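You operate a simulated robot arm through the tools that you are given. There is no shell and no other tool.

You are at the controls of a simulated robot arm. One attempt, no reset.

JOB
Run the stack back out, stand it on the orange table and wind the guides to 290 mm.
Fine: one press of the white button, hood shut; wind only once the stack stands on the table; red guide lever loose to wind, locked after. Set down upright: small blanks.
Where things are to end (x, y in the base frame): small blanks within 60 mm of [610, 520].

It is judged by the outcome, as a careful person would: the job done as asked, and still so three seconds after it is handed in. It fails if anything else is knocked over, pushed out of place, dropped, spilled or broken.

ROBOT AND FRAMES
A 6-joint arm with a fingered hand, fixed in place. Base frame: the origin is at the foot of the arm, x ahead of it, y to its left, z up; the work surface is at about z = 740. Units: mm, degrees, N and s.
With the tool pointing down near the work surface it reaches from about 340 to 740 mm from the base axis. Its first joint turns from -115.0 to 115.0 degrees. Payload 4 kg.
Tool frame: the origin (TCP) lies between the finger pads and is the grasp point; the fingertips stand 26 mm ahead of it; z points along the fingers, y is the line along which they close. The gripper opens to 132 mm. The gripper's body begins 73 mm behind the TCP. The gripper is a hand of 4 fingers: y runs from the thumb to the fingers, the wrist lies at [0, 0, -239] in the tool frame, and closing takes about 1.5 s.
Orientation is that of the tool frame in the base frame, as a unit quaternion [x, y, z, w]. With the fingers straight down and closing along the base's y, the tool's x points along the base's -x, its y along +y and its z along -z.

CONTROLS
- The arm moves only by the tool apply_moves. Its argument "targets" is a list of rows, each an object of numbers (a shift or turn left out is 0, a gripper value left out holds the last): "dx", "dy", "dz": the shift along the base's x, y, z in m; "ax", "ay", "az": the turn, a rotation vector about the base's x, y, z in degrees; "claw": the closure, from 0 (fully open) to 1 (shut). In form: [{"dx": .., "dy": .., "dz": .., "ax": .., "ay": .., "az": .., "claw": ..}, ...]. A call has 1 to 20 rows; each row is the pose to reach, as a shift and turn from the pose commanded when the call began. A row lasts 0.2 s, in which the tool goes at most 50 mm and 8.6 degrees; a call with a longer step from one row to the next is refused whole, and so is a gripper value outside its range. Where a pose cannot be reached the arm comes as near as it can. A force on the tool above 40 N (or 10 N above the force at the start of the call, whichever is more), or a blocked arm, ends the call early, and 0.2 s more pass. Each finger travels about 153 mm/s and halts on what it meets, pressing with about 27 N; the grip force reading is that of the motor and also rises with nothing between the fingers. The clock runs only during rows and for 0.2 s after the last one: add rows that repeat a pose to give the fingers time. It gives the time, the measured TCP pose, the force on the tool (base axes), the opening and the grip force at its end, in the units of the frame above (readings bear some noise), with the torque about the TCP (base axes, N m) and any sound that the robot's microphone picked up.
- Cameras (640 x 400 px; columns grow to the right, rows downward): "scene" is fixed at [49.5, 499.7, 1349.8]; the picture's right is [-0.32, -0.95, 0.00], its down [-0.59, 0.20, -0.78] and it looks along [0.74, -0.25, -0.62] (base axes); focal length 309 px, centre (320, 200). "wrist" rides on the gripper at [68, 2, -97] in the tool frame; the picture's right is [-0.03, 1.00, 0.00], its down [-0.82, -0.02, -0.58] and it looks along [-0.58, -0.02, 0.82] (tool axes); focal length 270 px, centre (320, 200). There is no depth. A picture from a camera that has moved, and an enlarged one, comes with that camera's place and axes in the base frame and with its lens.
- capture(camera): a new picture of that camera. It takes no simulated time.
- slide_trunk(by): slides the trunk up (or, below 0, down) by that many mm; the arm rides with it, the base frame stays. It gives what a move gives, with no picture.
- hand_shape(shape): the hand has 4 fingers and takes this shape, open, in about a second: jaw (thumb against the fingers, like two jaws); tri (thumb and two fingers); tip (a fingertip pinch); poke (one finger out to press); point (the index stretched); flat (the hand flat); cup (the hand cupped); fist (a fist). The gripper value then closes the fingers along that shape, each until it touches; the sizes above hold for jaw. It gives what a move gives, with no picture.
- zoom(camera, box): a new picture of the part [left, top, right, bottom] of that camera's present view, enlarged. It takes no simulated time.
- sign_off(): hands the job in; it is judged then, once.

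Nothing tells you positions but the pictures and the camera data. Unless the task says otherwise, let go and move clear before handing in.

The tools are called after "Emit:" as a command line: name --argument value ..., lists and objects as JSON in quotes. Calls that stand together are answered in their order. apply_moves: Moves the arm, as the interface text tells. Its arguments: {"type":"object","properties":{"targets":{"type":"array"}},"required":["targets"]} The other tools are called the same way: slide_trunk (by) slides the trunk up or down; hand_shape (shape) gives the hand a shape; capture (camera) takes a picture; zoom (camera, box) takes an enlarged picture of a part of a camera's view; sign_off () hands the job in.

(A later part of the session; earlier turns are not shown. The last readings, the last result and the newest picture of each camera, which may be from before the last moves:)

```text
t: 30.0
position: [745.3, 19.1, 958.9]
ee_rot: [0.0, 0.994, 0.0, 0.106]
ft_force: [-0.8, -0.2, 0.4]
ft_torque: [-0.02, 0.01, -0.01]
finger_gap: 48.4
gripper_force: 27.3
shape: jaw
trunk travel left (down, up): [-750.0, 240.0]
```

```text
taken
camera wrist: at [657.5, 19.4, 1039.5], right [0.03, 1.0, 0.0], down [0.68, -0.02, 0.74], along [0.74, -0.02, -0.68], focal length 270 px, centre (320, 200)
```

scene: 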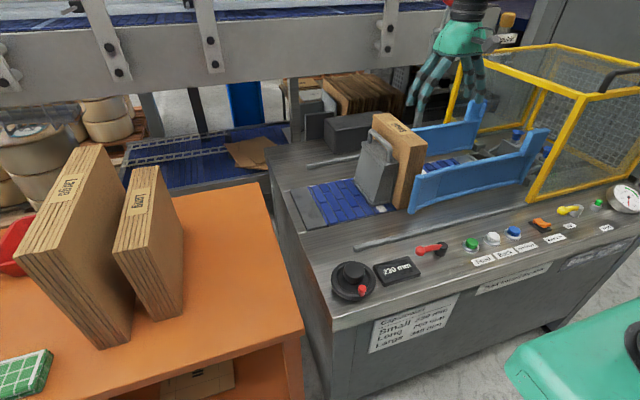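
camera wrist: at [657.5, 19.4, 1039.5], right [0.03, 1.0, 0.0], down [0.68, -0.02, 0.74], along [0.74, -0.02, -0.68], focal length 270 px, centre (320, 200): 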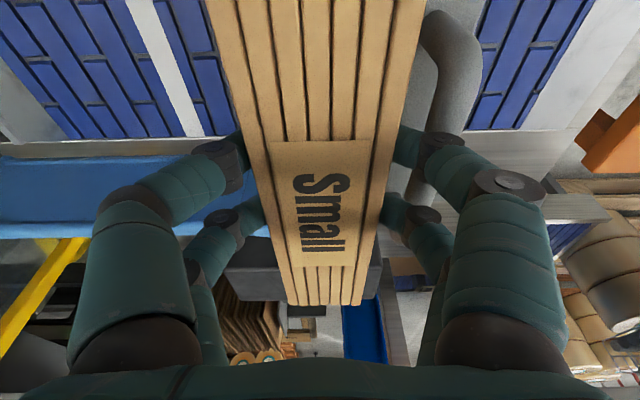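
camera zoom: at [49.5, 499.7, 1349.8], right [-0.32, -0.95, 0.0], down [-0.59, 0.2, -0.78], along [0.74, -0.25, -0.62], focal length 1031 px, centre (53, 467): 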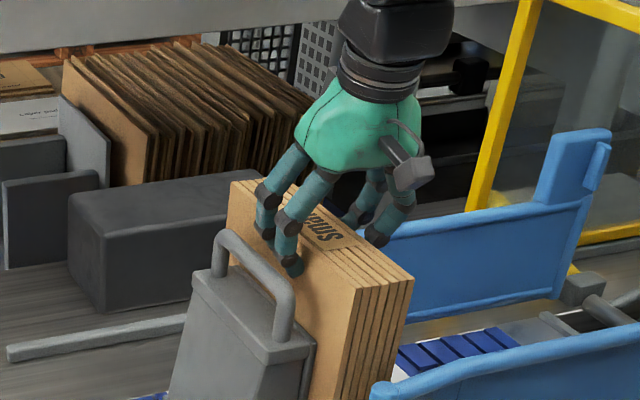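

Gripped at 27 N with the fingers on the stack's faces. I'll lift 10 mm to check weight and slip.

Emit:
apply_moves --targets '[{"dz": 0.003}, {"dz": 0.006}, {"dz": 0.01}, {"dz": 0.01}, {"dz": 0.01}]'

Emit:
zoom --camera "scene" --box '[330, 70, 450, 220]'

Emit:
capture --camera "wrist"

```text
t: 31.2
position: [744.8, 18.6, 968.9]
ee_rot: [0.0, 0.994, 0.0, 0.106]
ft_force: [-0.4, -0.2, -3.8]
ft_torque: [-0.05, 0.07, 0.0]
finger_gap: 48.3
gripper_force: 26.7
shape: jaw
trunk travel left (down, up): [-750.0, 240.0]
```

```text
2.67 times, centred on (390, 145) of scene
camera zoom: at [49.5, 499.7, 1349.8], right [-0.32, -0.95, 0.0], down [-0.59, 0.2, -0.78], along [0.74, -0.25, -0.62], focal length 825 px, centre (133, 347)
```

zoom: 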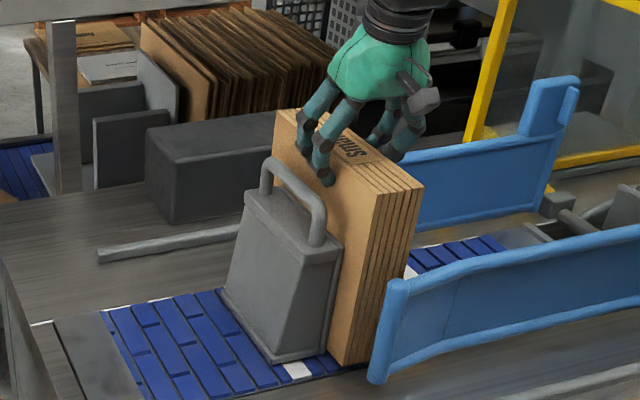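

```text
taken
camera wrist: at [657.5, 19.3, 1049.7], right [0.03, 1.0, 0.0], down [0.68, -0.02, 0.74], along [0.74, -0.02, -0.68], focal length 270 px, centre (320, 200)
```

wrist: 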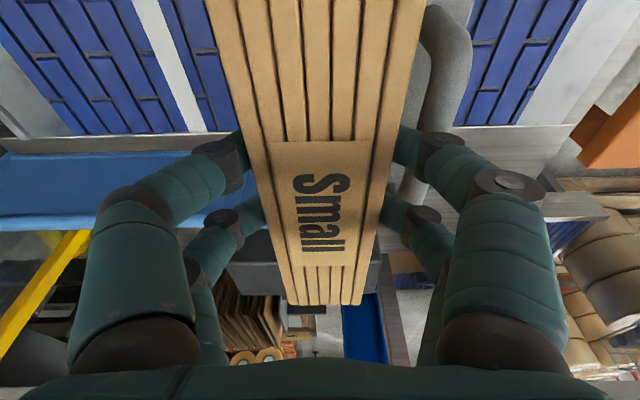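

The stack weighs about 4 N and moves firmly with the hand. I'll lift it straight up with the trunk by 215 mm to clear the follower's handle.

Emit:
slide_trunk --by 215

Emit:
capture --camera "scene"

Emit:
capture --camera "wrist"

```text
t: 33.5
position: [745.4, 18.3, 1183.8]
ee_rot: [0.0, 0.994, -0.001, 0.105]
ft_force: [-1.1, 0.4, -3.6]
ft_torque: [0.0, 0.05, 0.01]
finger_gap: 48.5
gripper_force: 26.5
shape: jaw
trunk travel left (down, up): [-965.0, 25.0]
```

```text
taken
```

scene: 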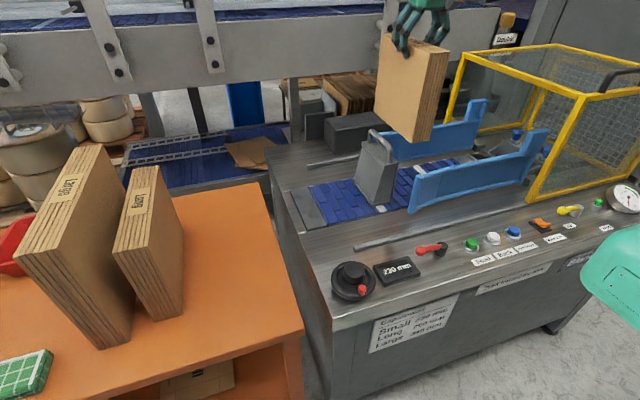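

```text
taken
camera wrist: at [657.6, 19.3, 1264.5], right [0.03, 1.0, 0.0], down [0.68, -0.02, 0.74], along [0.74, -0.02, -0.68], focal length 270 px, centre (320, 200)
```

wrist: 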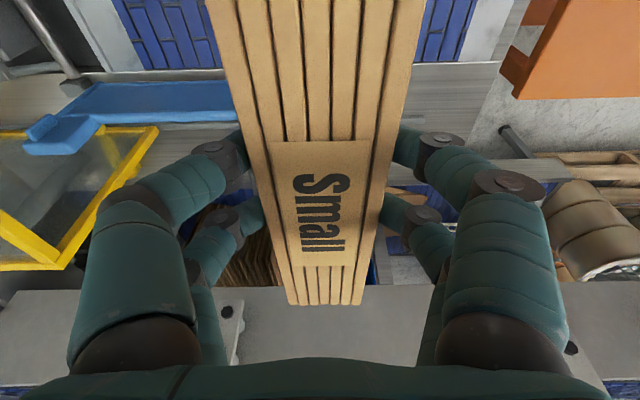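

The stack hangs straight and clear above the follower. Now I carry it level across to above the orange table, around (595, 505), keeping its orientation.

Emit:
apply_moves --targets '[{"dx": -0.0032, "dy": 0.0097}, {"dx": -0.0097, "dy": 0.0292}, {"dx": -0.0194, "dy": 0.0584}, {"dx": -0.0308, "dy": 0.0925}, {"dx": -0.0421, "dy": 0.1266}, {"dx": -0.0535, "dy": 0.1607}, {"dx": -0.0648, "dy": 0.1948}, {"dx": -0.0761, "dy": 0.2289}, {"dx": -0.0875, "dy": 0.263}, {"dx": -0.0988, "dy": 0.2971}, {"dx": -0.1102, "dy": 0.3312}, {"dx": -0.1215, "dy": 0.3653}, {"dx": -0.1328, "dy": 0.3993}, {"dx": -0.1426, "dy": 0.4286}, {"dx": -0.1507, "dy": 0.4529}, {"dx": -0.1571, "dy": 0.4724}, {"dx": -0.1604, "dy": 0.4821}, {"dx": -0.162, "dy": 0.487}, {"dx": -0.162, "dy": 0.487}]'

Emit:
capture --camera "scene"

Emit:
capture --camera "wrist"

```text
t: 37.5
position: [577.8, 488.3, 1180.4]
ee_rot: [0.0, 0.994, -0.001, 0.105]
ft_force: [0.0, -0.2, -4.3]
ft_torque: [0.0, 0.06, 0.0]
finger_gap: 48.4
gripper_force: 26.7
shape: jaw
out of reach, approached as far as the arm can: row 16, 17, 18, 19
trunk travel left (down, up): [-965.0, 25.0]
```

```text
taken
```

scene: 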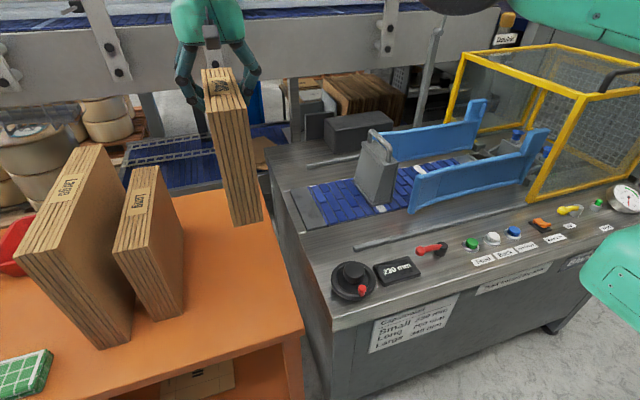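

```text
taken
camera wrist: at [490.3, 489.5, 1261.0], right [0.03, 1.0, 0.0], down [0.68, -0.02, 0.74], along [0.74, -0.02, -0.68], focal length 270 px, centre (320, 200)
```

wrist: 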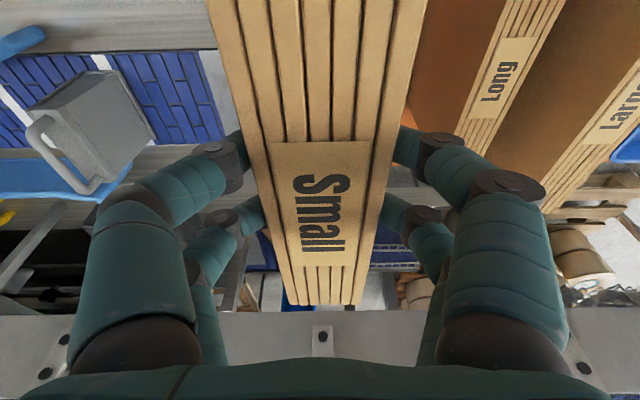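

The arm hit its reach limit at this height, at (578, 488). Lowering the arm relative to the trunk gives more reach; I'll lower 110 mm and then move out to about (585, 505).

Emit:
apply_moves --targets '[{"dz": -0.01}, {"dz": -0.03}, {"dz": -0.055}, {"dz": -0.08}, {"dz": -0.1}, {"dz": -0.115}, {"dz": -0.12}, {"dx": 0.004, "dy": 0.008, "dz": -0.12}, {"dx": 0.008, "dy": 0.016, "dz": -0.12}, {"dx": 0.01, "dy": 0.02, "dz": -0.12}, {"dx": 0.01, "dy": 0.02, "dz": -0.12}]'

Emit:
capture --camera "scene"

```text
t: 39.9
position: [584.9, 504.4, 1060.3]
ee_rot: [0.0, 0.994, -0.001, 0.105]
ft_force: [0.3, 0.1, -4.3]
ft_torque: [-0.01, 0.08, 0.0]
finger_gap: 48.4
gripper_force: 27.2
shape: jaw
out of reach, approached as far as the arm can: row 10, 11
trunk travel left (down, up): [-965.0, 25.0]
```

```text
taken
```

scene: 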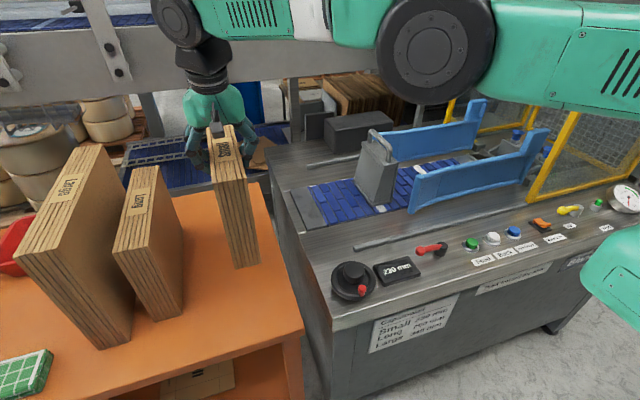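

The stack now hangs at about (597, 503), well within tolerance, clear of the Long stack. I'll lower the trunk 95 mm, then feel for the table.

Emit:
slide_trunk --by -93

Emit:
capture --camera "scene"

Emit:
zoom --camera "scene" --box '[160, 120, 320, 320]'

```text
t: 41.1
position: [585.5, 505.4, 968.2]
ee_rot: [0.0, 0.994, 0.001, 0.106]
ft_force: [-0.1, -0.8, -4.3]
ft_torque: [0.04, 0.05, 0.02]
finger_gap: 48.3
gripper_force: 26.3
shape: jaw
trunk travel left (down, up): [-872.0, 118.0]
```

```text
taken
```

scene: 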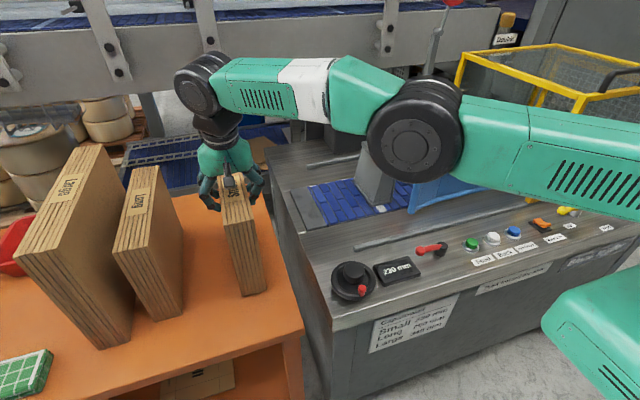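

```text
2.00 times, centred on (240, 220) of scene
camera zoom: at [49.5, 499.7, 1349.8], right [-0.32, -0.95, 0.0], down [-0.59, 0.2, -0.78], along [0.74, -0.25, -0.62], focal length 618 px, centre (480, 160)
```

zoom: 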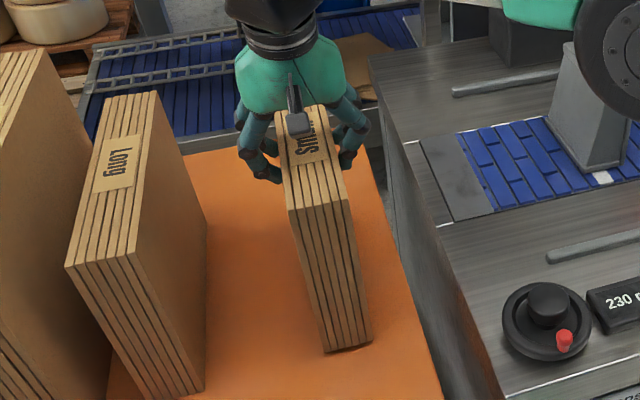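

The stack's foot is just above the table. I'll lower in small steps, watching the vertical force.

Emit:
apply_moves --targets '[{"dz": -0.002}, {"dz": -0.004}, {"dz": -0.006}, {"dz": -0.008}, {"dz": -0.01}]'

Emit:
zoom --camera "scene" --box '[200, 180, 300, 320]'

```text
t: 42.4
position: [584.4, 504.8, 959.1]
ee_rot: [0.0, 0.994, 0.0, 0.107]
ft_force: [-0.3, 0.1, 0.6]
ft_torque: [-0.06, 0.07, 0.0]
finger_gap: 48.3
gripper_force: 26.9
shape: jaw
trunk travel left (down, up): [-872.0, 118.0]
```

```text
2.86 times, centred on (250, 250) of scene
camera zoom: at [49.5, 499.7, 1349.8], right [-0.32, -0.95, 0.0], down [-0.59, 0.2, -0.78], along [0.74, -0.25, -0.62], focal length 884 px, centre (520, 57)
```

zoom: 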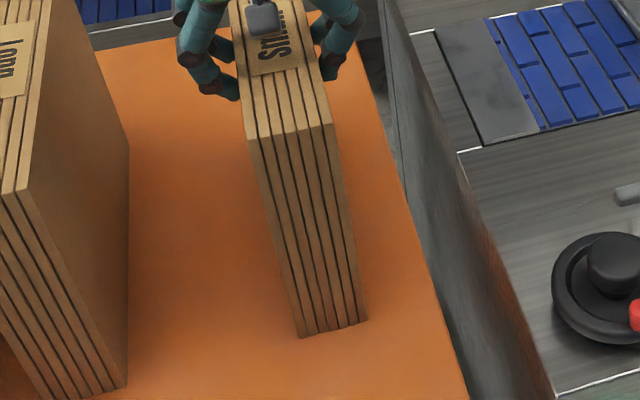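

The force shows the table now carries the stack. I'll press 1.5 mm more to seat it flat.

Emit:
apply_moves --targets '[{"dz": -0.0008}, {"dz": -0.0015}, {"dz": -0.0015}]'

```text
t: 43.1
position: [584.8, 505.1, 958.1]
ee_rot: [-0.001, 0.994, 0.001, 0.107]
ft_force: [0.7, 1.3, 11.0]
ft_torque: [-0.01, 0.0, 0.02]
finger_gap: 48.5
gripper_force: 27.2
shape: jaw
trunk travel left (down, up): [-872.0, 118.0]
```

It is seated flat (torque near zero). I'll relieve the pressure and open the fingers gradually.

Emit:
apply_moves --targets '[{"dz": 0.001}, {"dz": 0.001, "claw": 0.65}, {"dz": 0.001, "claw": 0.6}, {"dz": 0.001, "claw": 0.55}, {"dz": 0.001, "claw": 0.5}, {"dz": 0.001, "claw": 0.42}, {"dz": 0.001, "claw": 0.35}, {"dz": 0.001, "claw": 0.3}, {"dz": 0.001, "claw": 0.3}]'

Emit:
zoom --camera "scene" --box '[160, 120, 320, 320]'

Emit:
capture --camera "wrist"

```text
t: 45.1
position: [584.4, 505.4, 957.9]
ee_rot: [0.0, 0.994, 0.0, 0.106]
ft_force: [-0.4, 0.0, -0.1]
ft_torque: [-0.02, -0.02, 0.02]
finger_gap: 91.7
gripper_force: 0.0
shape: jaw
trunk travel left (down, up): [-872.0, 118.0]
```

```text
2.00 times, centred on (240, 220) of scene
camera zoom: at [49.5, 499.7, 1349.8], right [-0.32, -0.95, 0.0], down [-0.59, 0.2, -0.78], along [0.74, -0.25, -0.62], focal length 618 px, centre (480, 160)
```

zoom: 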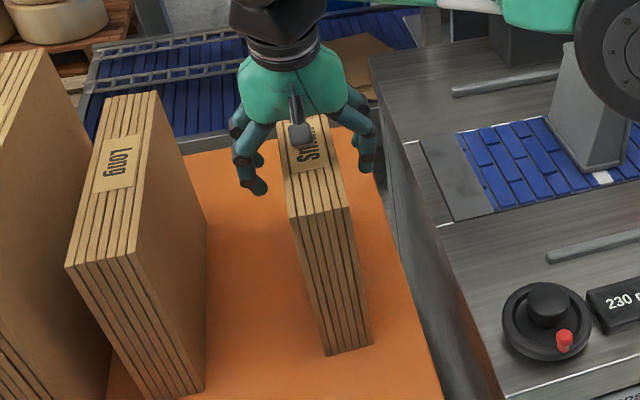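

```text
taken
camera wrist: at [497.0, 506.1, 1037.9], right [0.03, 1.0, 0.0], down [0.68, -0.02, 0.74], along [0.74, -0.02, -0.68], focal length 270 px, centre (320, 200)
```

wrist: 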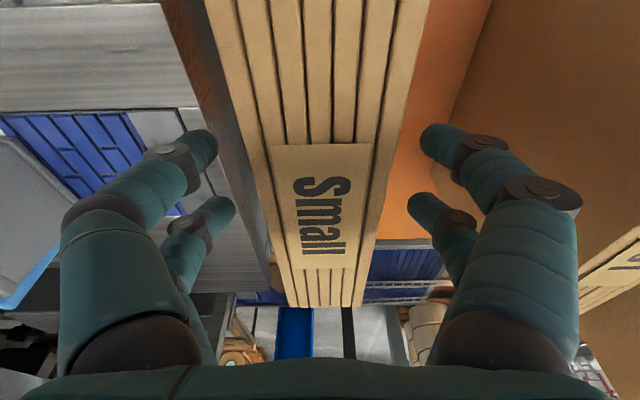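

The stack stands alone at about (600, 507), upright. I'll rise straight up clear of it with the trunk.

Emit:
slide_trunk --by 100

Emit:
apply_moves --targets '[{"dx": -0.02, "dy": -0.02}, {"dx": -0.05, "dy": -0.05, "ay": 4}, {"dx": -0.08, "dy": -0.08, "ay": 8}, {"dx": -0.11, "dy": -0.11, "ay": 12}, {"dx": -0.14, "dy": -0.14, "ay": 12}, {"dx": -0.16, "dy": -0.17, "ay": 12}, {"dx": -0.18, "dy": -0.2, "ay": 12}, {"dx": -0.18, "dy": -0.22, "ay": 12}, {"dx": -0.18, "dy": -0.22, "ay": 12}]'

Emit:
capture --camera "scene"

Emit:
capture --camera "wrist"

```text
t: 46.5
position: [585.3, 505.5, 1057.0]
ee_rot: [-0.001, 0.994, 0.0, 0.107]
ft_force: [-0.5, 0.7, 0.4]
ft_torque: [-0.01, 0.03, -0.01]
finger_gap: 92.1
gripper_force: 0.0
shape: jaw
trunk travel left (down, up): [-972.0, 18.0]
```

```text
t: 48.5
position: [404.3, 283.2, 1058.1]
ee_rot: [0.0, 1.0, 0.0, 0.003]
ft_force: [0.6, 1.0, 0.4]
ft_torque: [0.01, 0.01, 0.01]
finger_gap: 92.0
gripper_force: 0.0
shape: jaw
trunk travel left (down, up): [-972.0, 18.0]
```

```text
taken
```

scene: 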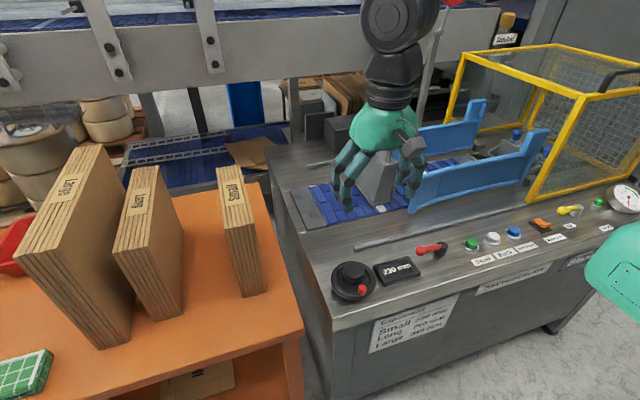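

```text
taken
camera wrist: at [334.7, 285.4, 1155.0], right [0.03, 1.0, 0.0], down [0.81, -0.02, 0.58], along [0.58, -0.02, -0.81], focal length 270 px, centre (320, 200)
```

wrist: 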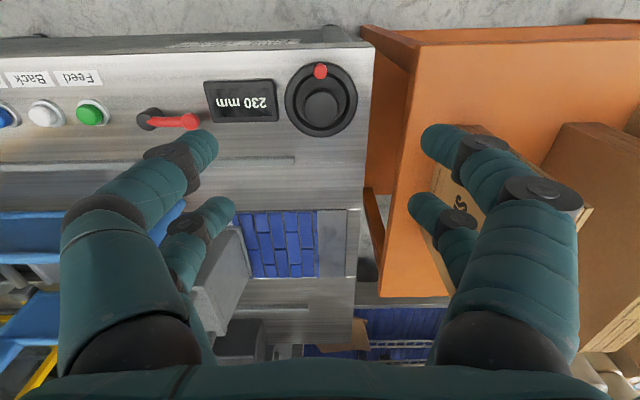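

The small stack stands well on the table. Next is the red guide lever and the crank; I'll look at them closely.

Emit:
zoom --camera "scene" --box '[320, 225, 480, 325]'

Emit:
zoom --camera "wrist" --box '[120, 40, 380, 200]'

```text
4.00 times, centred on (400, 275) of scene
camera zoom: at [49.5, 499.7, 1349.8], right [-0.32, -0.95, 0.0], down [-0.59, 0.2, -0.78], along [0.74, -0.25, -0.62], focal length 1237 px, centre (0, -100)
```

zoom: 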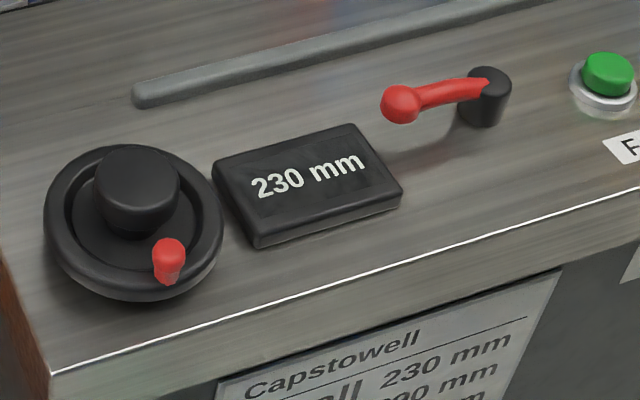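

```text
2.46 times, centred on (250, 120) of wrist
camera zoom: at [334.7, 285.4, 1155.0], right [0.03, 1.0, 0.0], down [0.81, -0.02, 0.58], along [0.58, -0.02, -0.81], focal length 665 px, centre (492, 397)
```

zoom: 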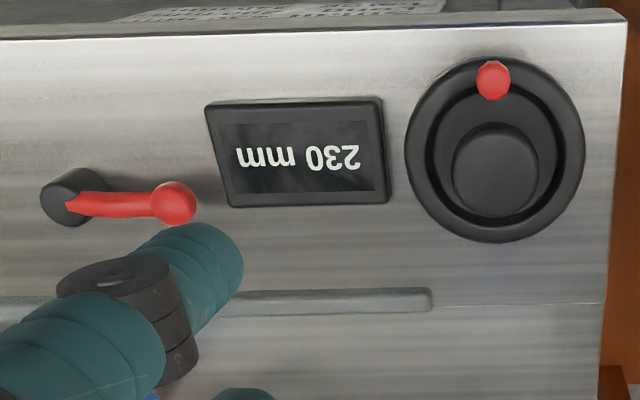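

The lever's pivot is at about (459, 37) with its red ball at (460, 100, 780); the handwheel's centre is about (444, 283) with a red spinner knob on its rim at about (402, 283, 785) and a hub up to z≈795. I'll move beside the lever's ball with the fingers closed, and bring the trunk back down.

Emit:
apply_moves --targets '[{"dx": 0.03, "dy": -0.03, "claw": 1}, {"dx": 0.06, "dy": -0.06, "claw": 1}, {"dx": 0.09, "dy": -0.1, "claw": 1}, {"dx": 0.108, "dy": -0.14, "claw": 1}, {"dx": 0.108, "dy": -0.175, "claw": 1}, {"dx": 0.108, "dy": -0.183, "claw": 1}, {"dx": 0.108, "dy": -0.183, "claw": 1}]'

Emit:
slide_trunk --by -200

Emit:
capture --camera "wrist"

Emit:
capture --camera "scene"

```text
t: 50.1
position: [513.6, 101.9, 1056.0]
ee_rot: [0.0, 1.0, 0.001, 0.002]
ft_force: [0.2, -0.2, 1.2]
ft_torque: [0.0, -0.02, 0.0]
finger_gap: 0.0
gripper_force: 27.1
shape: jaw
trunk travel left (down, up): [-972.0, 18.0]
```

```text
t: 52.2
position: [513.4, 102.5, 856.5]
ee_rot: [0.0, 1.0, 0.0, 0.002]
ft_force: [0.3, 0.3, 0.5]
ft_torque: [0.02, -0.03, 0.04]
finger_gap: 0.3
gripper_force: 27.1
shape: jaw
trunk travel left (down, up): [-772.0, 218.0]
```

```text
taken
camera wrist: at [443.1, 103.4, 954.2], right [0.03, 1.0, 0.0], down [0.81, -0.02, 0.58], along [0.58, -0.02, -0.81], focal length 270 px, centre (320, 200)
```

wrist: 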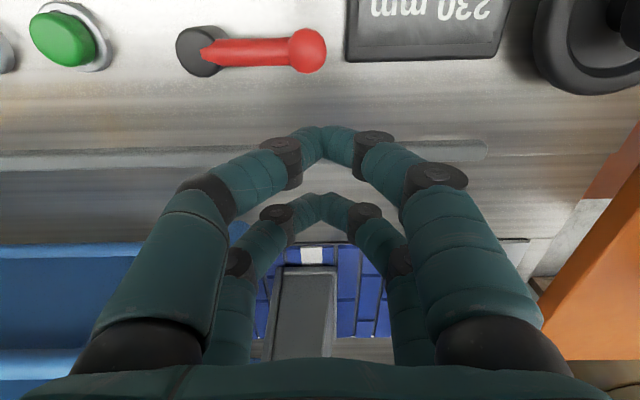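

```text
taken
```

scene: 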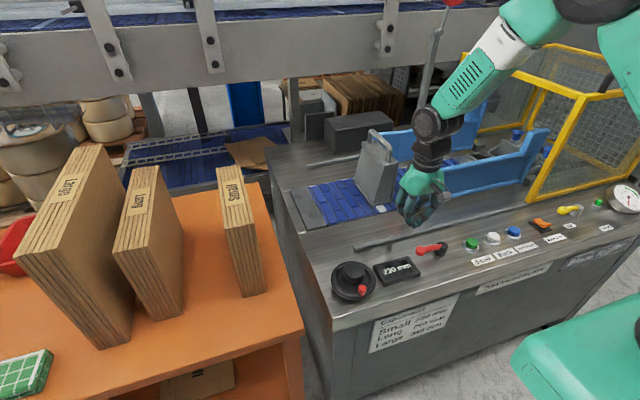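

The ball is at about (462, 95, 780); the closed fingers hang beside it at x≥485. I'll lower them to ball height and check.

Emit:
apply_moves --targets '[{"dy": -0.006, "dz": -0.015}, {"dy": -0.006, "dz": -0.035}, {"dy": -0.006, "dz": -0.055}, {"dy": -0.006, "dz": -0.064}, {"dy": -0.006, "dz": -0.064}]'

Emit:
capture --camera "wrist"

Emit:
zoom --camera "scene" --box '[370, 180, 490, 280]'

```text
t: 53.5
position: [512.7, 98.2, 792.1]
ee_rot: [0.0, 1.0, 0.0, 0.002]
ft_force: [-0.6, -0.4, 0.1]
ft_torque: [0.02, -0.01, 0.01]
finger_gap: 0.0
gripper_force: 27.3
shape: jaw
trunk travel left (down, up): [-772.0, 218.0]
```

```text
taken
camera wrist: at [443.1, 97.7, 889.7], right [0.03, 1.0, 0.0], down [0.81, -0.02, 0.58], along [0.58, -0.02, -0.81], focal length 270 px, centre (320, 200)
```

wrist: 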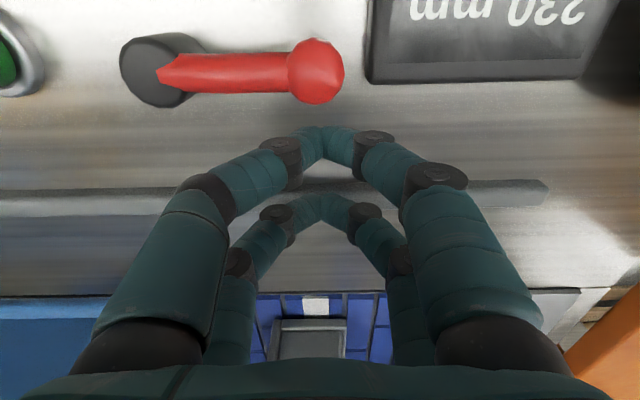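

```text
4.00 times, centred on (430, 230) of scene
camera zoom: at [49.5, 499.7, 1349.8], right [-0.32, -0.95, 0.0], down [-0.59, 0.2, -0.78], along [0.74, -0.25, -0.62], focal length 1237 px, centre (-120, 80)
```

zoom: 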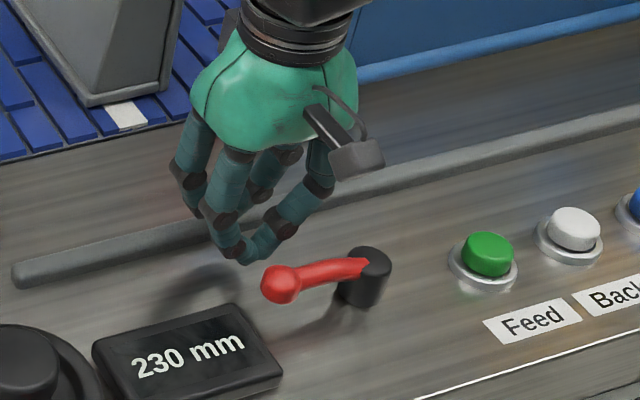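

The finger faces the ball at the right height with a ~10 mm gap. I'll push it gently toward −x (toward the arm) and watch the force to see if the lever swings that way.

Emit:
apply_moves --targets '[{"dx": -0.006}, {"dx": -0.01}, {"dx": -0.014}, {"dx": -0.018}, {"dx": -0.022}]'

Emit:
capture --camera "wrist"

Emit:
zoom --camera "scene" --box '[370, 180, 490, 280]'

```text
t: 54.6
position: [490.1, 97.7, 793.8]
ee_rot: [0.0, 1.0, -0.001, 0.002]
ft_force: [1.4, 0.8, 0.2]
ft_torque: [0.03, -0.01, 0.01]
finger_gap: 0.0
gripper_force: 27.0
shape: jaw
trunk travel left (down, up): [-772.0, 218.0]
```

```text
taken
camera wrist: at [421.0, 97.7, 889.7], right [0.03, 1.0, 0.0], down [0.81, -0.02, 0.58], along [0.58, -0.02, -0.81], focal length 270 px, centre (320, 200)
```

wrist: 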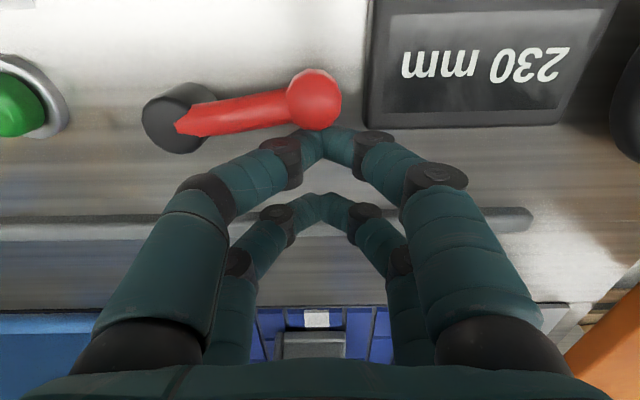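

```text
4.00 times, centred on (430, 230) of scene
camera zoom: at [49.5, 499.7, 1349.8], right [-0.32, -0.95, 0.0], down [-0.59, 0.2, -0.78], along [0.74, -0.25, -0.62], focal length 1237 px, centre (-120, 80)
```

zoom: 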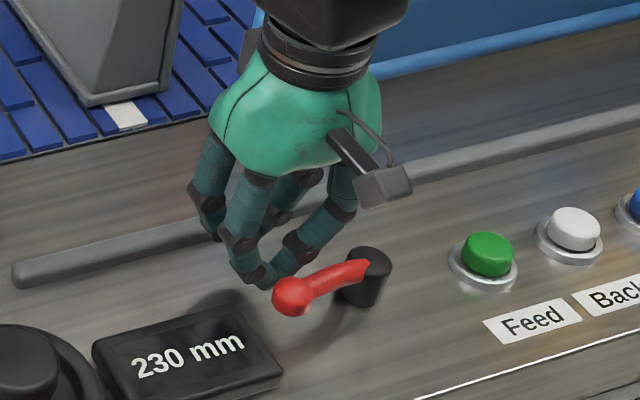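

The lever gave way toward −x with almost no force, so that is the loosening swing. I'll keep following its arc.

Emit:
apply_moves --targets '[{"dx": -0.005, "dy": 0.001}, {"dx": -0.0095, "dy": 0.002}, {"dx": -0.014, "dy": 0.002}, {"dx": -0.0186, "dy": 0.0019}, {"dx": -0.0225, "dy": 0.0014}, {"dx": -0.0264, "dy": 0.0007}, {"dx": -0.0307, "dy": -0.0006}, {"dx": -0.035, "dy": -0.0019}]'

Emit:
capture --camera "wrist"

Emit:
zoom --camera "scene" --box '[370, 180, 490, 280]'

```text
t: 56.5
position: [455.4, 93.6, 792.0]
ee_rot: [0.0, 1.0, 0.0, 0.001]
ft_force: [0.5, 0.2, -0.1]
ft_torque: [0.03, 0.02, 0.01]
finger_gap: 0.0
gripper_force: 27.0
shape: jaw
trunk travel left (down, up): [-772.0, 218.0]
```

```text
taken
camera wrist: at [385.9, 95.7, 890.2], right [0.03, 1.0, 0.0], down [0.81, -0.02, 0.58], along [0.58, -0.02, -0.81], focal length 270 px, centre (320, 200)
```

wrist: 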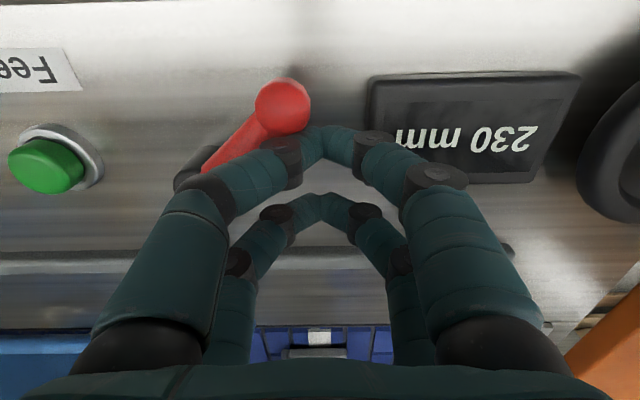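

```text
4.00 times, centred on (430, 230) of scene
camera zoom: at [49.5, 499.7, 1349.8], right [-0.32, -0.95, 0.0], down [-0.59, 0.2, -0.78], along [0.74, -0.25, -0.62], focal length 1237 px, centre (-120, 80)
```

zoom: 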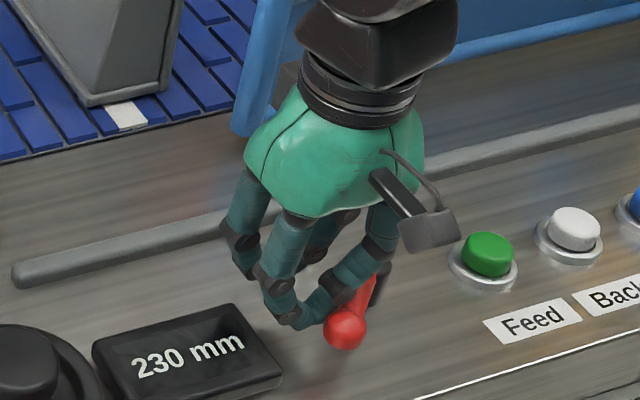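

The lever is at about 43° and still swings freely. Continuing along its arc.

Emit:
apply_moves --targets '[{"dx": -0.004, "dy": -0.0015}, {"dx": -0.0083, "dy": -0.0036}, {"dx": -0.0117, "dy": -0.0057}, {"dx": -0.0151, "dy": -0.0078}, {"dx": -0.0182, "dy": -0.0103}, {"dx": -0.0213, "dy": -0.0128}, {"dx": -0.0244, "dy": -0.016}, {"dx": -0.0275, "dy": -0.0192}]'

Emit:
capture --camera "wrist"

Emit:
zoom --camera "scene" --box '[370, 180, 490, 280]'

```text
t: 58.2
position: [428.8, 75.7, 793.0]
ee_rot: [0.0, 1.0, -0.001, 0.002]
ft_force: [0.3, 0.9, 0.1]
ft_torque: [0.0, -0.02, 0.02]
finger_gap: 0.0
gripper_force: 27.0
shape: jaw
trunk travel left (down, up): [-772.0, 218.0]
```

```text
taken
camera wrist: at [358.8, 76.4, 889.8], right [0.03, 1.0, 0.0], down [0.81, -0.02, 0.58], along [0.58, -0.01, -0.81], focal length 270 px, centre (320, 200)
```

wrist: 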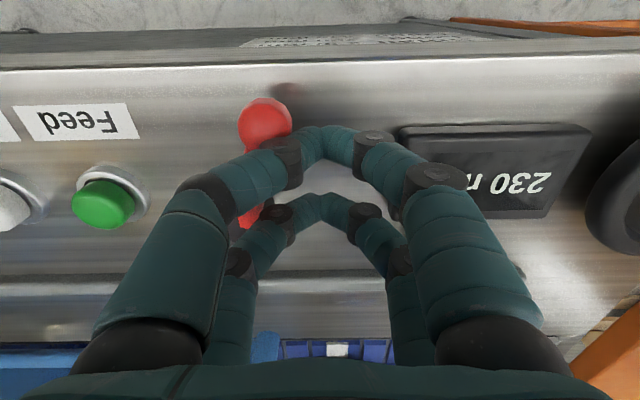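

```text
4.00 times, centred on (430, 230) of scene
camera zoom: at [49.5, 499.7, 1349.8], right [-0.32, -0.95, 0.0], down [-0.59, 0.2, -0.78], along [0.74, -0.25, -0.62], focal length 1237 px, centre (-120, 80)
```

zoom: 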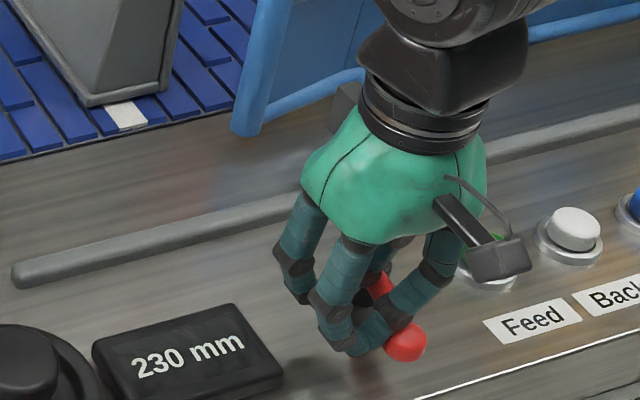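

The lever is near 75° and still free. A bit further to find its end stop.

Emit:
apply_moves --targets '[{"dx": -0.0026, "dy": -0.0037}, {"dx": -0.0053, "dy": -0.0074}, {"dx": -0.0072, "dy": -0.011}, {"dx": -0.0091, "dy": -0.0144}, {"dx": -0.0102, "dy": -0.017}]'

Emit:
capture --camera "wrist"

Emit:
zoom --camera "scene" --box '[370, 180, 490, 280]'

```text
t: 59.5
position: [418.8, 59.0, 792.5]
ee_rot: [0.001, 1.0, -0.001, 0.003]
ft_force: [9.3, 19.7, 10.0]
ft_torque: [0.23, -0.03, -0.18]
finger_gap: 0.0
gripper_force: 26.9
shape: jaw
trunk travel left (down, up): [-772.0, 218.0]
```

```text
taken
camera wrist: at [349.1, 60.9, 890.4], right [0.03, 1.0, 0.0], down [0.81, -0.02, 0.58], along [0.58, -0.02, -0.81], focal length 270 px, centre (320, 200)
```

wrist: 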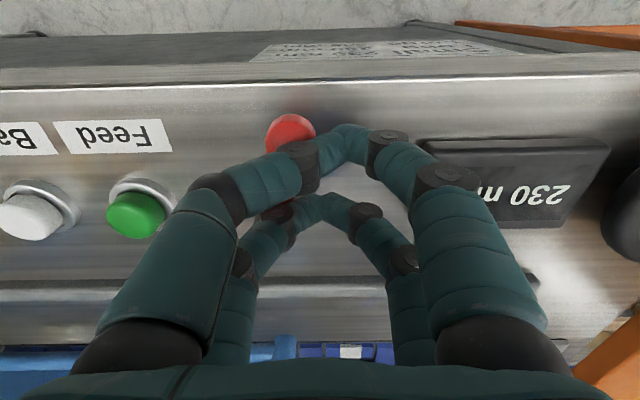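

```text
4.00 times, centred on (430, 230) of scene
camera zoom: at [49.5, 499.7, 1349.8], right [-0.32, -0.95, 0.0], down [-0.59, 0.2, -0.78], along [0.74, -0.25, -0.62], focal length 1237 px, centre (-120, 80)
```

zoom: 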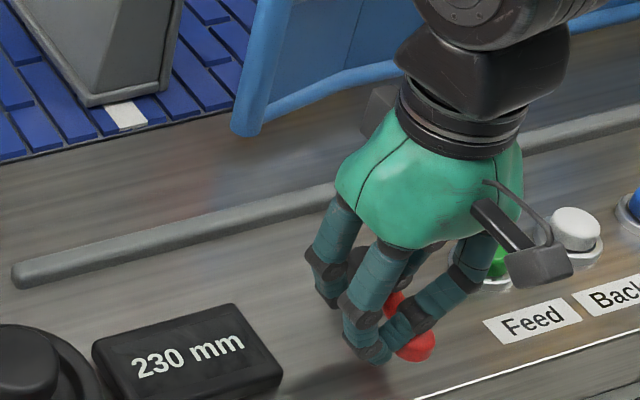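

It met its end stop (about 20 N) at roughly 75–80°, so the lever is fully over to loose. I'll back off and lift away.

Emit:
apply_moves --targets '[{"dx": 0.002, "dy": 0.006}, {"dx": 0.004, "dy": 0.015}, {"dx": 0.006, "dy": 0.022}, {"dx": 0.006, "dy": 0.022, "dz": 0.03}, {"dx": 0.006, "dy": 0.022, "dz": 0.07}, {"dx": 0.006, "dy": 0.04, "dz": 0.11}, {"dx": 0.006, "dy": 0.07, "dz": 0.14}, {"dx": 0.006, "dy": 0.11, "dz": 0.16}, {"dx": 0.006, "dy": 0.15, "dz": 0.16}, {"dx": 0.006, "dy": 0.18, "dz": 0.16}, {"dx": 0.006, "dy": 0.18, "dz": 0.16}]'

Emit:
hand_shape --shape "tip"

Emit:
capture --camera "wrist"

Emit:
capture --camera "scene"

Emit:
zoom --camera "scene" --box '[320, 200, 480, 320]'

```text
t: 61.9
position: [422.9, 238.5, 952.8]
ee_rot: [0.0, 1.0, 0.0, 0.003]
ft_force: [0.1, -0.2, -0.4]
ft_torque: [-0.01, -0.02, 0.02]
finger_gap: 0.0
gripper_force: 27.5
shape: jaw
trunk travel left (down, up): [-772.0, 218.0]
```

```text
t: 62.8
position: [423.9, 236.8, 952.6]
ee_rot: [0.0, 1.0, 0.001, 0.002]
ft_force: [0.8, 0.5, 0.4]
ft_torque: [0.01, -0.01, 0.0]
finger_gap: 132.1
gripper_force: 0.1
shape: tip
trunk travel left (down, up): [-772.0, 218.0]
```

```text
taken
camera wrist: at [354.6, 238.6, 1049.9], right [0.03, 1.0, 0.0], down [0.81, -0.02, 0.58], along [0.58, -0.02, -0.81], focal length 270 px, centre (320, 200)
```

wrist: 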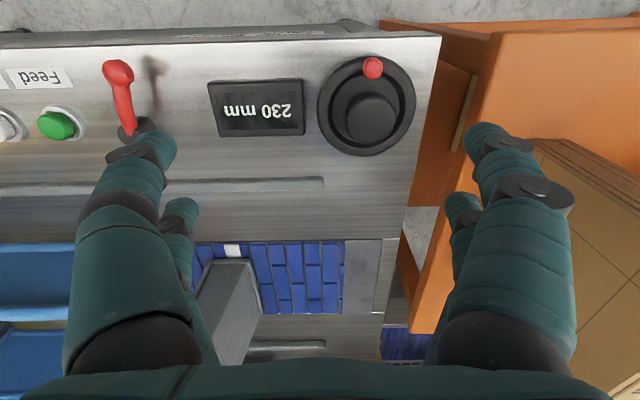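

```text
taken
```

scene: 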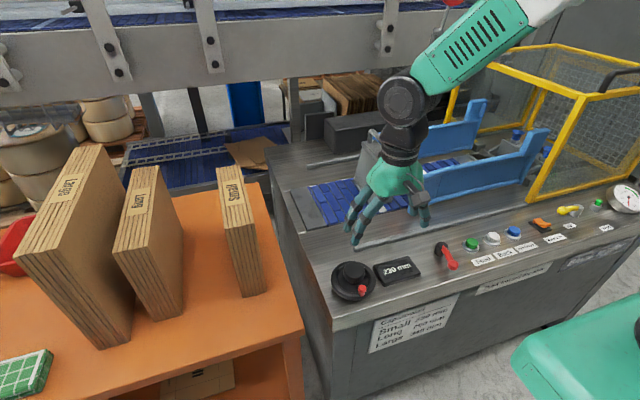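

```text
3.33 times, centred on (400, 260) of scene
camera zoom: at [49.5, 499.7, 1349.8], right [-0.32, -0.95, 0.0], down [-0.59, 0.2, -0.78], along [0.74, -0.25, -0.62], focal length 1031 px, centre (53, 0)
```

zoom: 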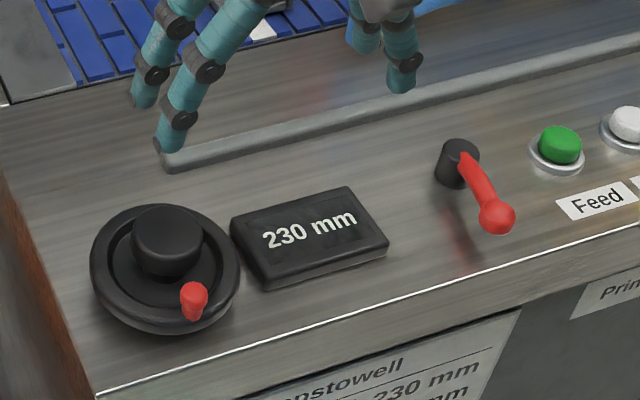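

The lever now points toward the arm. For the wheel I want a slim tool, so I'll see what the closed "tip" pinch and the "poke" shapes look like up close.

Emit:
apply_moves --targets '[{"claw": 0.8}, {"claw": 0.8}, {"claw": 0.8}, {"claw": 0.8}, {"claw": 0.8}, {"claw": 0.8}]'

Emit:
capture --camera "wrist"

Emit:
zoom --camera "scene" --box '[330, 130, 450, 250]'

Emit:
hand_shape --shape "poke"

Emit:
zoom --camera "scene" --box '[330, 130, 450, 250]'

Emit:
capture --camera "wrist"

```text
t: 64.2
position: [424.1, 237.6, 952.4]
ee_rot: [0.0, 1.0, 0.0, 0.001]
ft_force: [-0.3, 0.1, -0.4]
ft_torque: [-0.02, -0.02, -0.02]
finger_gap: 26.9
gripper_force: 0.2
shape: tip
trunk travel left (down, up): [-772.0, 218.0]
```

```text
taken
camera wrist: at [354.6, 238.6, 1049.9], right [0.03, 1.0, 0.0], down [0.81, -0.02, 0.58], along [0.58, -0.02, -0.81], focal length 270 px, centre (320, 200)
```

wrist: 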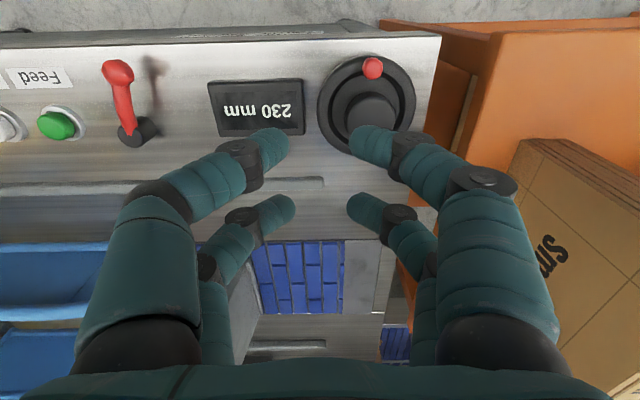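

```text
3.33 times, centred on (390, 190) of scene
camera zoom: at [49.5, 499.7, 1349.8], right [-0.32, -0.95, 0.0], down [-0.59, 0.2, -0.78], along [0.74, -0.25, -0.62], focal length 1031 px, centre (87, 233)
```

zoom: 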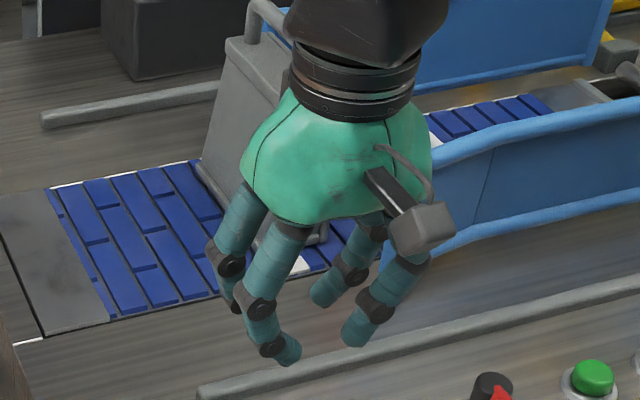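

```text
t: 65.0
position: [424.9, 236.8, 952.6]
ee_rot: [0.0, 1.0, 0.0, 0.002]
ft_force: [-0.5, 0.2, -0.5]
ft_torque: [-0.01, 0.03, -0.01]
finger_gap: 0.1
gripper_force: 0.0
shape: poke
trunk travel left (down, up): [-772.0, 218.0]
```

```text
3.33 times, centred on (390, 190) of scene
camera zoom: at [49.5, 499.7, 1349.8], right [-0.32, -0.95, 0.0], down [-0.59, 0.2, -0.78], along [0.74, -0.25, -0.62], focal length 1031 px, centre (87, 233)
```

zoom: 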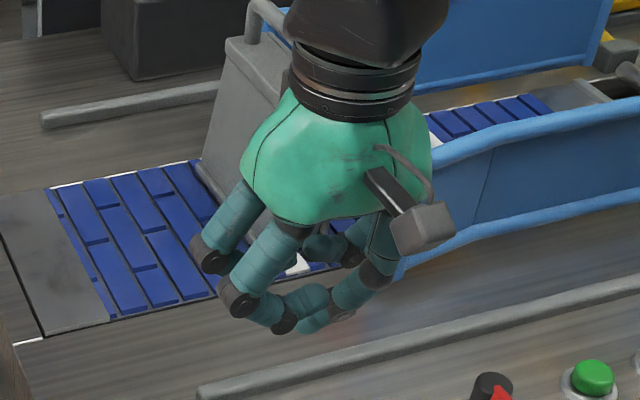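

```text
taken
camera wrist: at [354.6, 238.6, 1049.8], right [0.03, 1.0, 0.0], down [0.81, -0.02, 0.58], along [0.58, -0.02, -0.81], focal length 270 px, centre (320, 200)
```

wrist: 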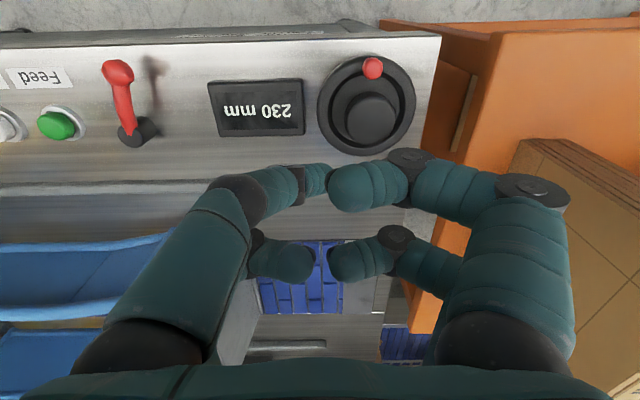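

None of the shapes gives a single slim tip, so I'll twist the wheel by gripping its central hub (≈46 mm wide, top z≈795, at about (444, 284)), which leaves the red spinner knob untouched. First I position above it with a moderate opening.

Emit:
hand_shape --shape "jaw"

Emit:
apply_moves --targets '[{"dx": 0.007, "dy": 0.016, "dz": 0.0, "claw": 0.35}, {"dx": 0.014, "dy": 0.032, "dz": -0.02, "claw": 0.35}, {"dx": 0.021, "dy": 0.047, "dz": -0.05, "claw": 0.35}, {"dx": 0.021, "dy": 0.047, "dz": -0.08, "claw": 0.35}, {"dx": 0.021, "dy": 0.047, "dz": -0.1, "claw": 0.35}, {"dx": 0.021, "dy": 0.047, "dz": -0.1, "claw": 0.35}]'

Emit:
capture --camera "wrist"

Emit:
zoom --camera "scene" --box '[300, 200, 440, 320]'

```text
t: 66.0
position: [423.4, 237.3, 952.7]
ee_rot: [0.001, 1.0, 0.0, 0.001]
ft_force: [-0.1, 0.9, 0.1]
ft_torque: [-0.01, 0.03, 0.01]
finger_gap: 131.9
gripper_force: 0.0
shape: jaw
trunk travel left (down, up): [-772.0, 218.0]
```

```text
t: 67.3
position: [444.0, 285.3, 853.5]
ee_rot: [0.0, 1.0, 0.0, 0.002]
ft_force: [-0.5, -0.1, 0.7]
ft_torque: [-0.03, -0.03, 0.01]
finger_gap: 86.3
gripper_force: 0.0
shape: jaw
trunk travel left (down, up): [-772.0, 218.0]
```

```text
taken
camera wrist: at [375.7, 285.7, 950.6], right [0.03, 1.0, 0.0], down [0.81, -0.02, 0.58], along [0.58, -0.02, -0.81], focal length 270 px, centre (320, 200)
```

wrist: 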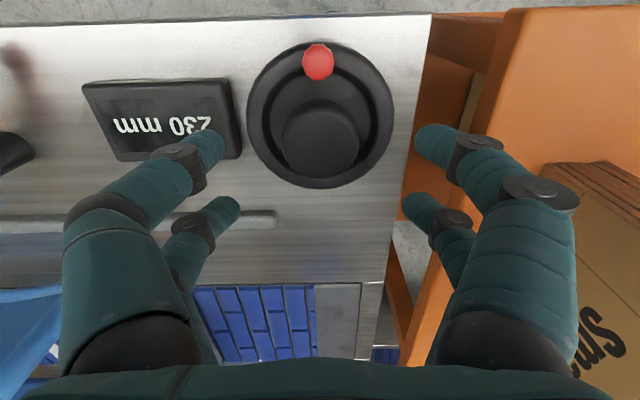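

```text
3.33 times, centred on (370, 260) of scene
camera zoom: at [49.5, 499.7, 1349.8], right [-0.32, -0.95, 0.0], down [-0.59, 0.2, -0.78], along [0.74, -0.25, -0.62], focal length 1031 px, centre (153, 0)
```

zoom: 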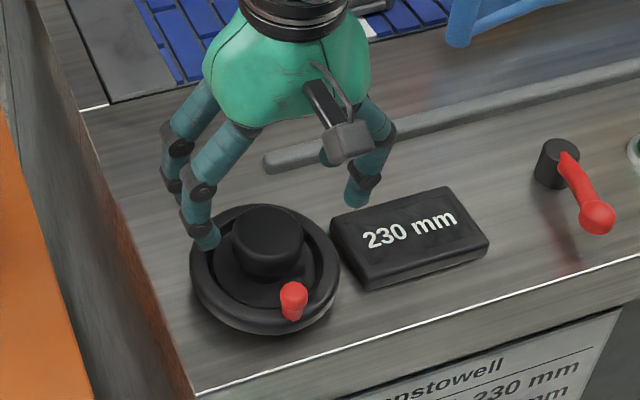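

The hub is centred at about (443, 283) with its top near z 792. I'll lower the open fingers around it.

Emit:
apply_moves --targets '[{"dy": -0.002, "dz": -0.015}, {"dy": -0.002, "dz": -0.03}, {"dy": -0.002, "dz": -0.045}, {"dy": -0.002, "dz": -0.056}, {"dy": -0.002, "dz": -0.056}]'

Emit:
capture --camera "wrist"

Emit:
zoom --camera "scene" --box '[300, 200, 440, 320]'

```text
t: 68.5
position: [446.1, 284.4, 797.5]
ee_rot: [0.0, 1.0, 0.0, 0.001]
ft_force: [-0.7, 0.1, 0.5]
ft_torque: [0.01, 0.0, 0.0]
finger_gap: 86.1
gripper_force: 0.0
shape: jaw
trunk travel left (down, up): [-772.0, 218.0]
```

```text
taken
camera wrist: at [375.8, 284.2, 894.7], right [0.03, 1.0, 0.0], down [0.81, -0.02, 0.58], along [0.58, -0.02, -0.81], focal length 270 px, centre (320, 200)
```

wrist: 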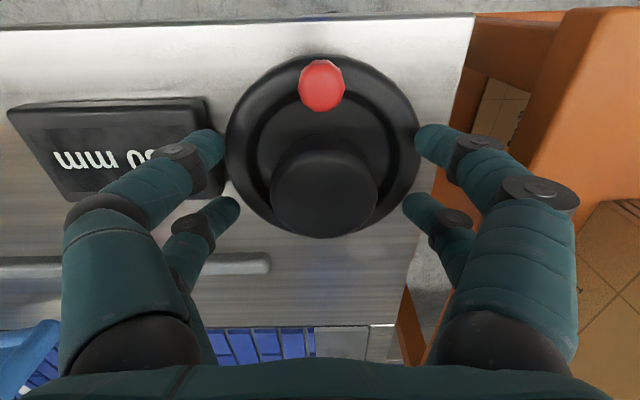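

```text
3.33 times, centred on (370, 260) of scene
camera zoom: at [49.5, 499.7, 1349.8], right [-0.32, -0.95, 0.0], down [-0.59, 0.2, -0.78], along [0.74, -0.25, -0.62], focal length 1031 px, centre (153, 0)
```

zoom: 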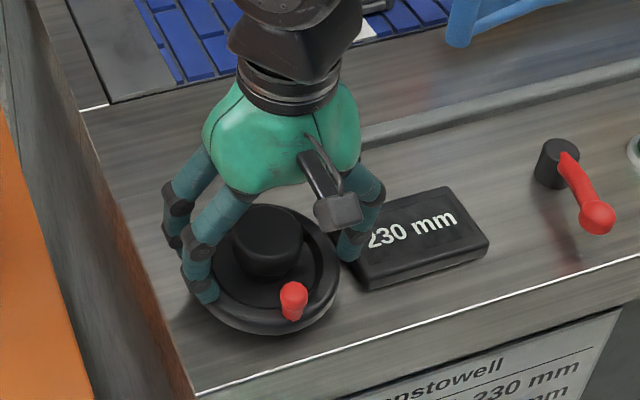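

The hub is centred between the fingers. I'll close on it.

Emit:
apply_moves --targets '[{"claw": 0.5}, {"claw": 0.6}, {"claw": 0.7}, {"claw": 1}, {"claw": 1}, {"claw": 1}, {"claw": 1}]'

Emit:
capture --camera "wrist"

Emit:
zoom --camera "scene" --box '[300, 200, 440, 320]'

```text
t: 70.2
position: [445.0, 284.1, 795.7]
ee_rot: [0.0, 1.0, 0.0, 0.0]
ft_force: [-0.4, -1.2, -18.0]
ft_torque: [-0.05, 0.15, 0.04]
finger_gap: 22.4
gripper_force: 27.0
shape: jaw
trunk travel left (down, up): [-772.0, 218.0]
```

```text
taken
camera wrist: at [376.1, 284.1, 893.6], right [0.03, 1.0, 0.0], down [0.82, -0.02, 0.58], along [0.58, -0.02, -0.82], focal length 270 px, centre (320, 200)
```

wrist: 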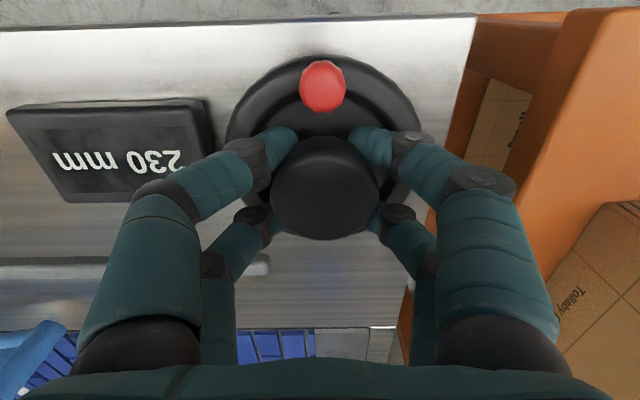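

```text
3.33 times, centred on (370, 260) of scene
camera zoom: at [49.5, 499.7, 1349.8], right [-0.32, -0.95, 0.0], down [-0.59, 0.2, -0.78], along [0.74, -0.25, -0.62], focal length 1031 px, centre (153, 0)
```

zoom: 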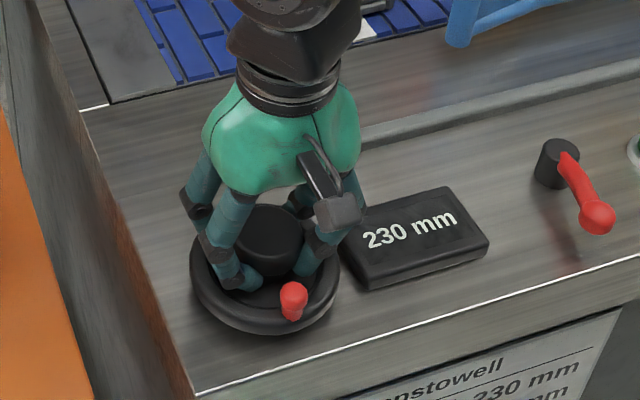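

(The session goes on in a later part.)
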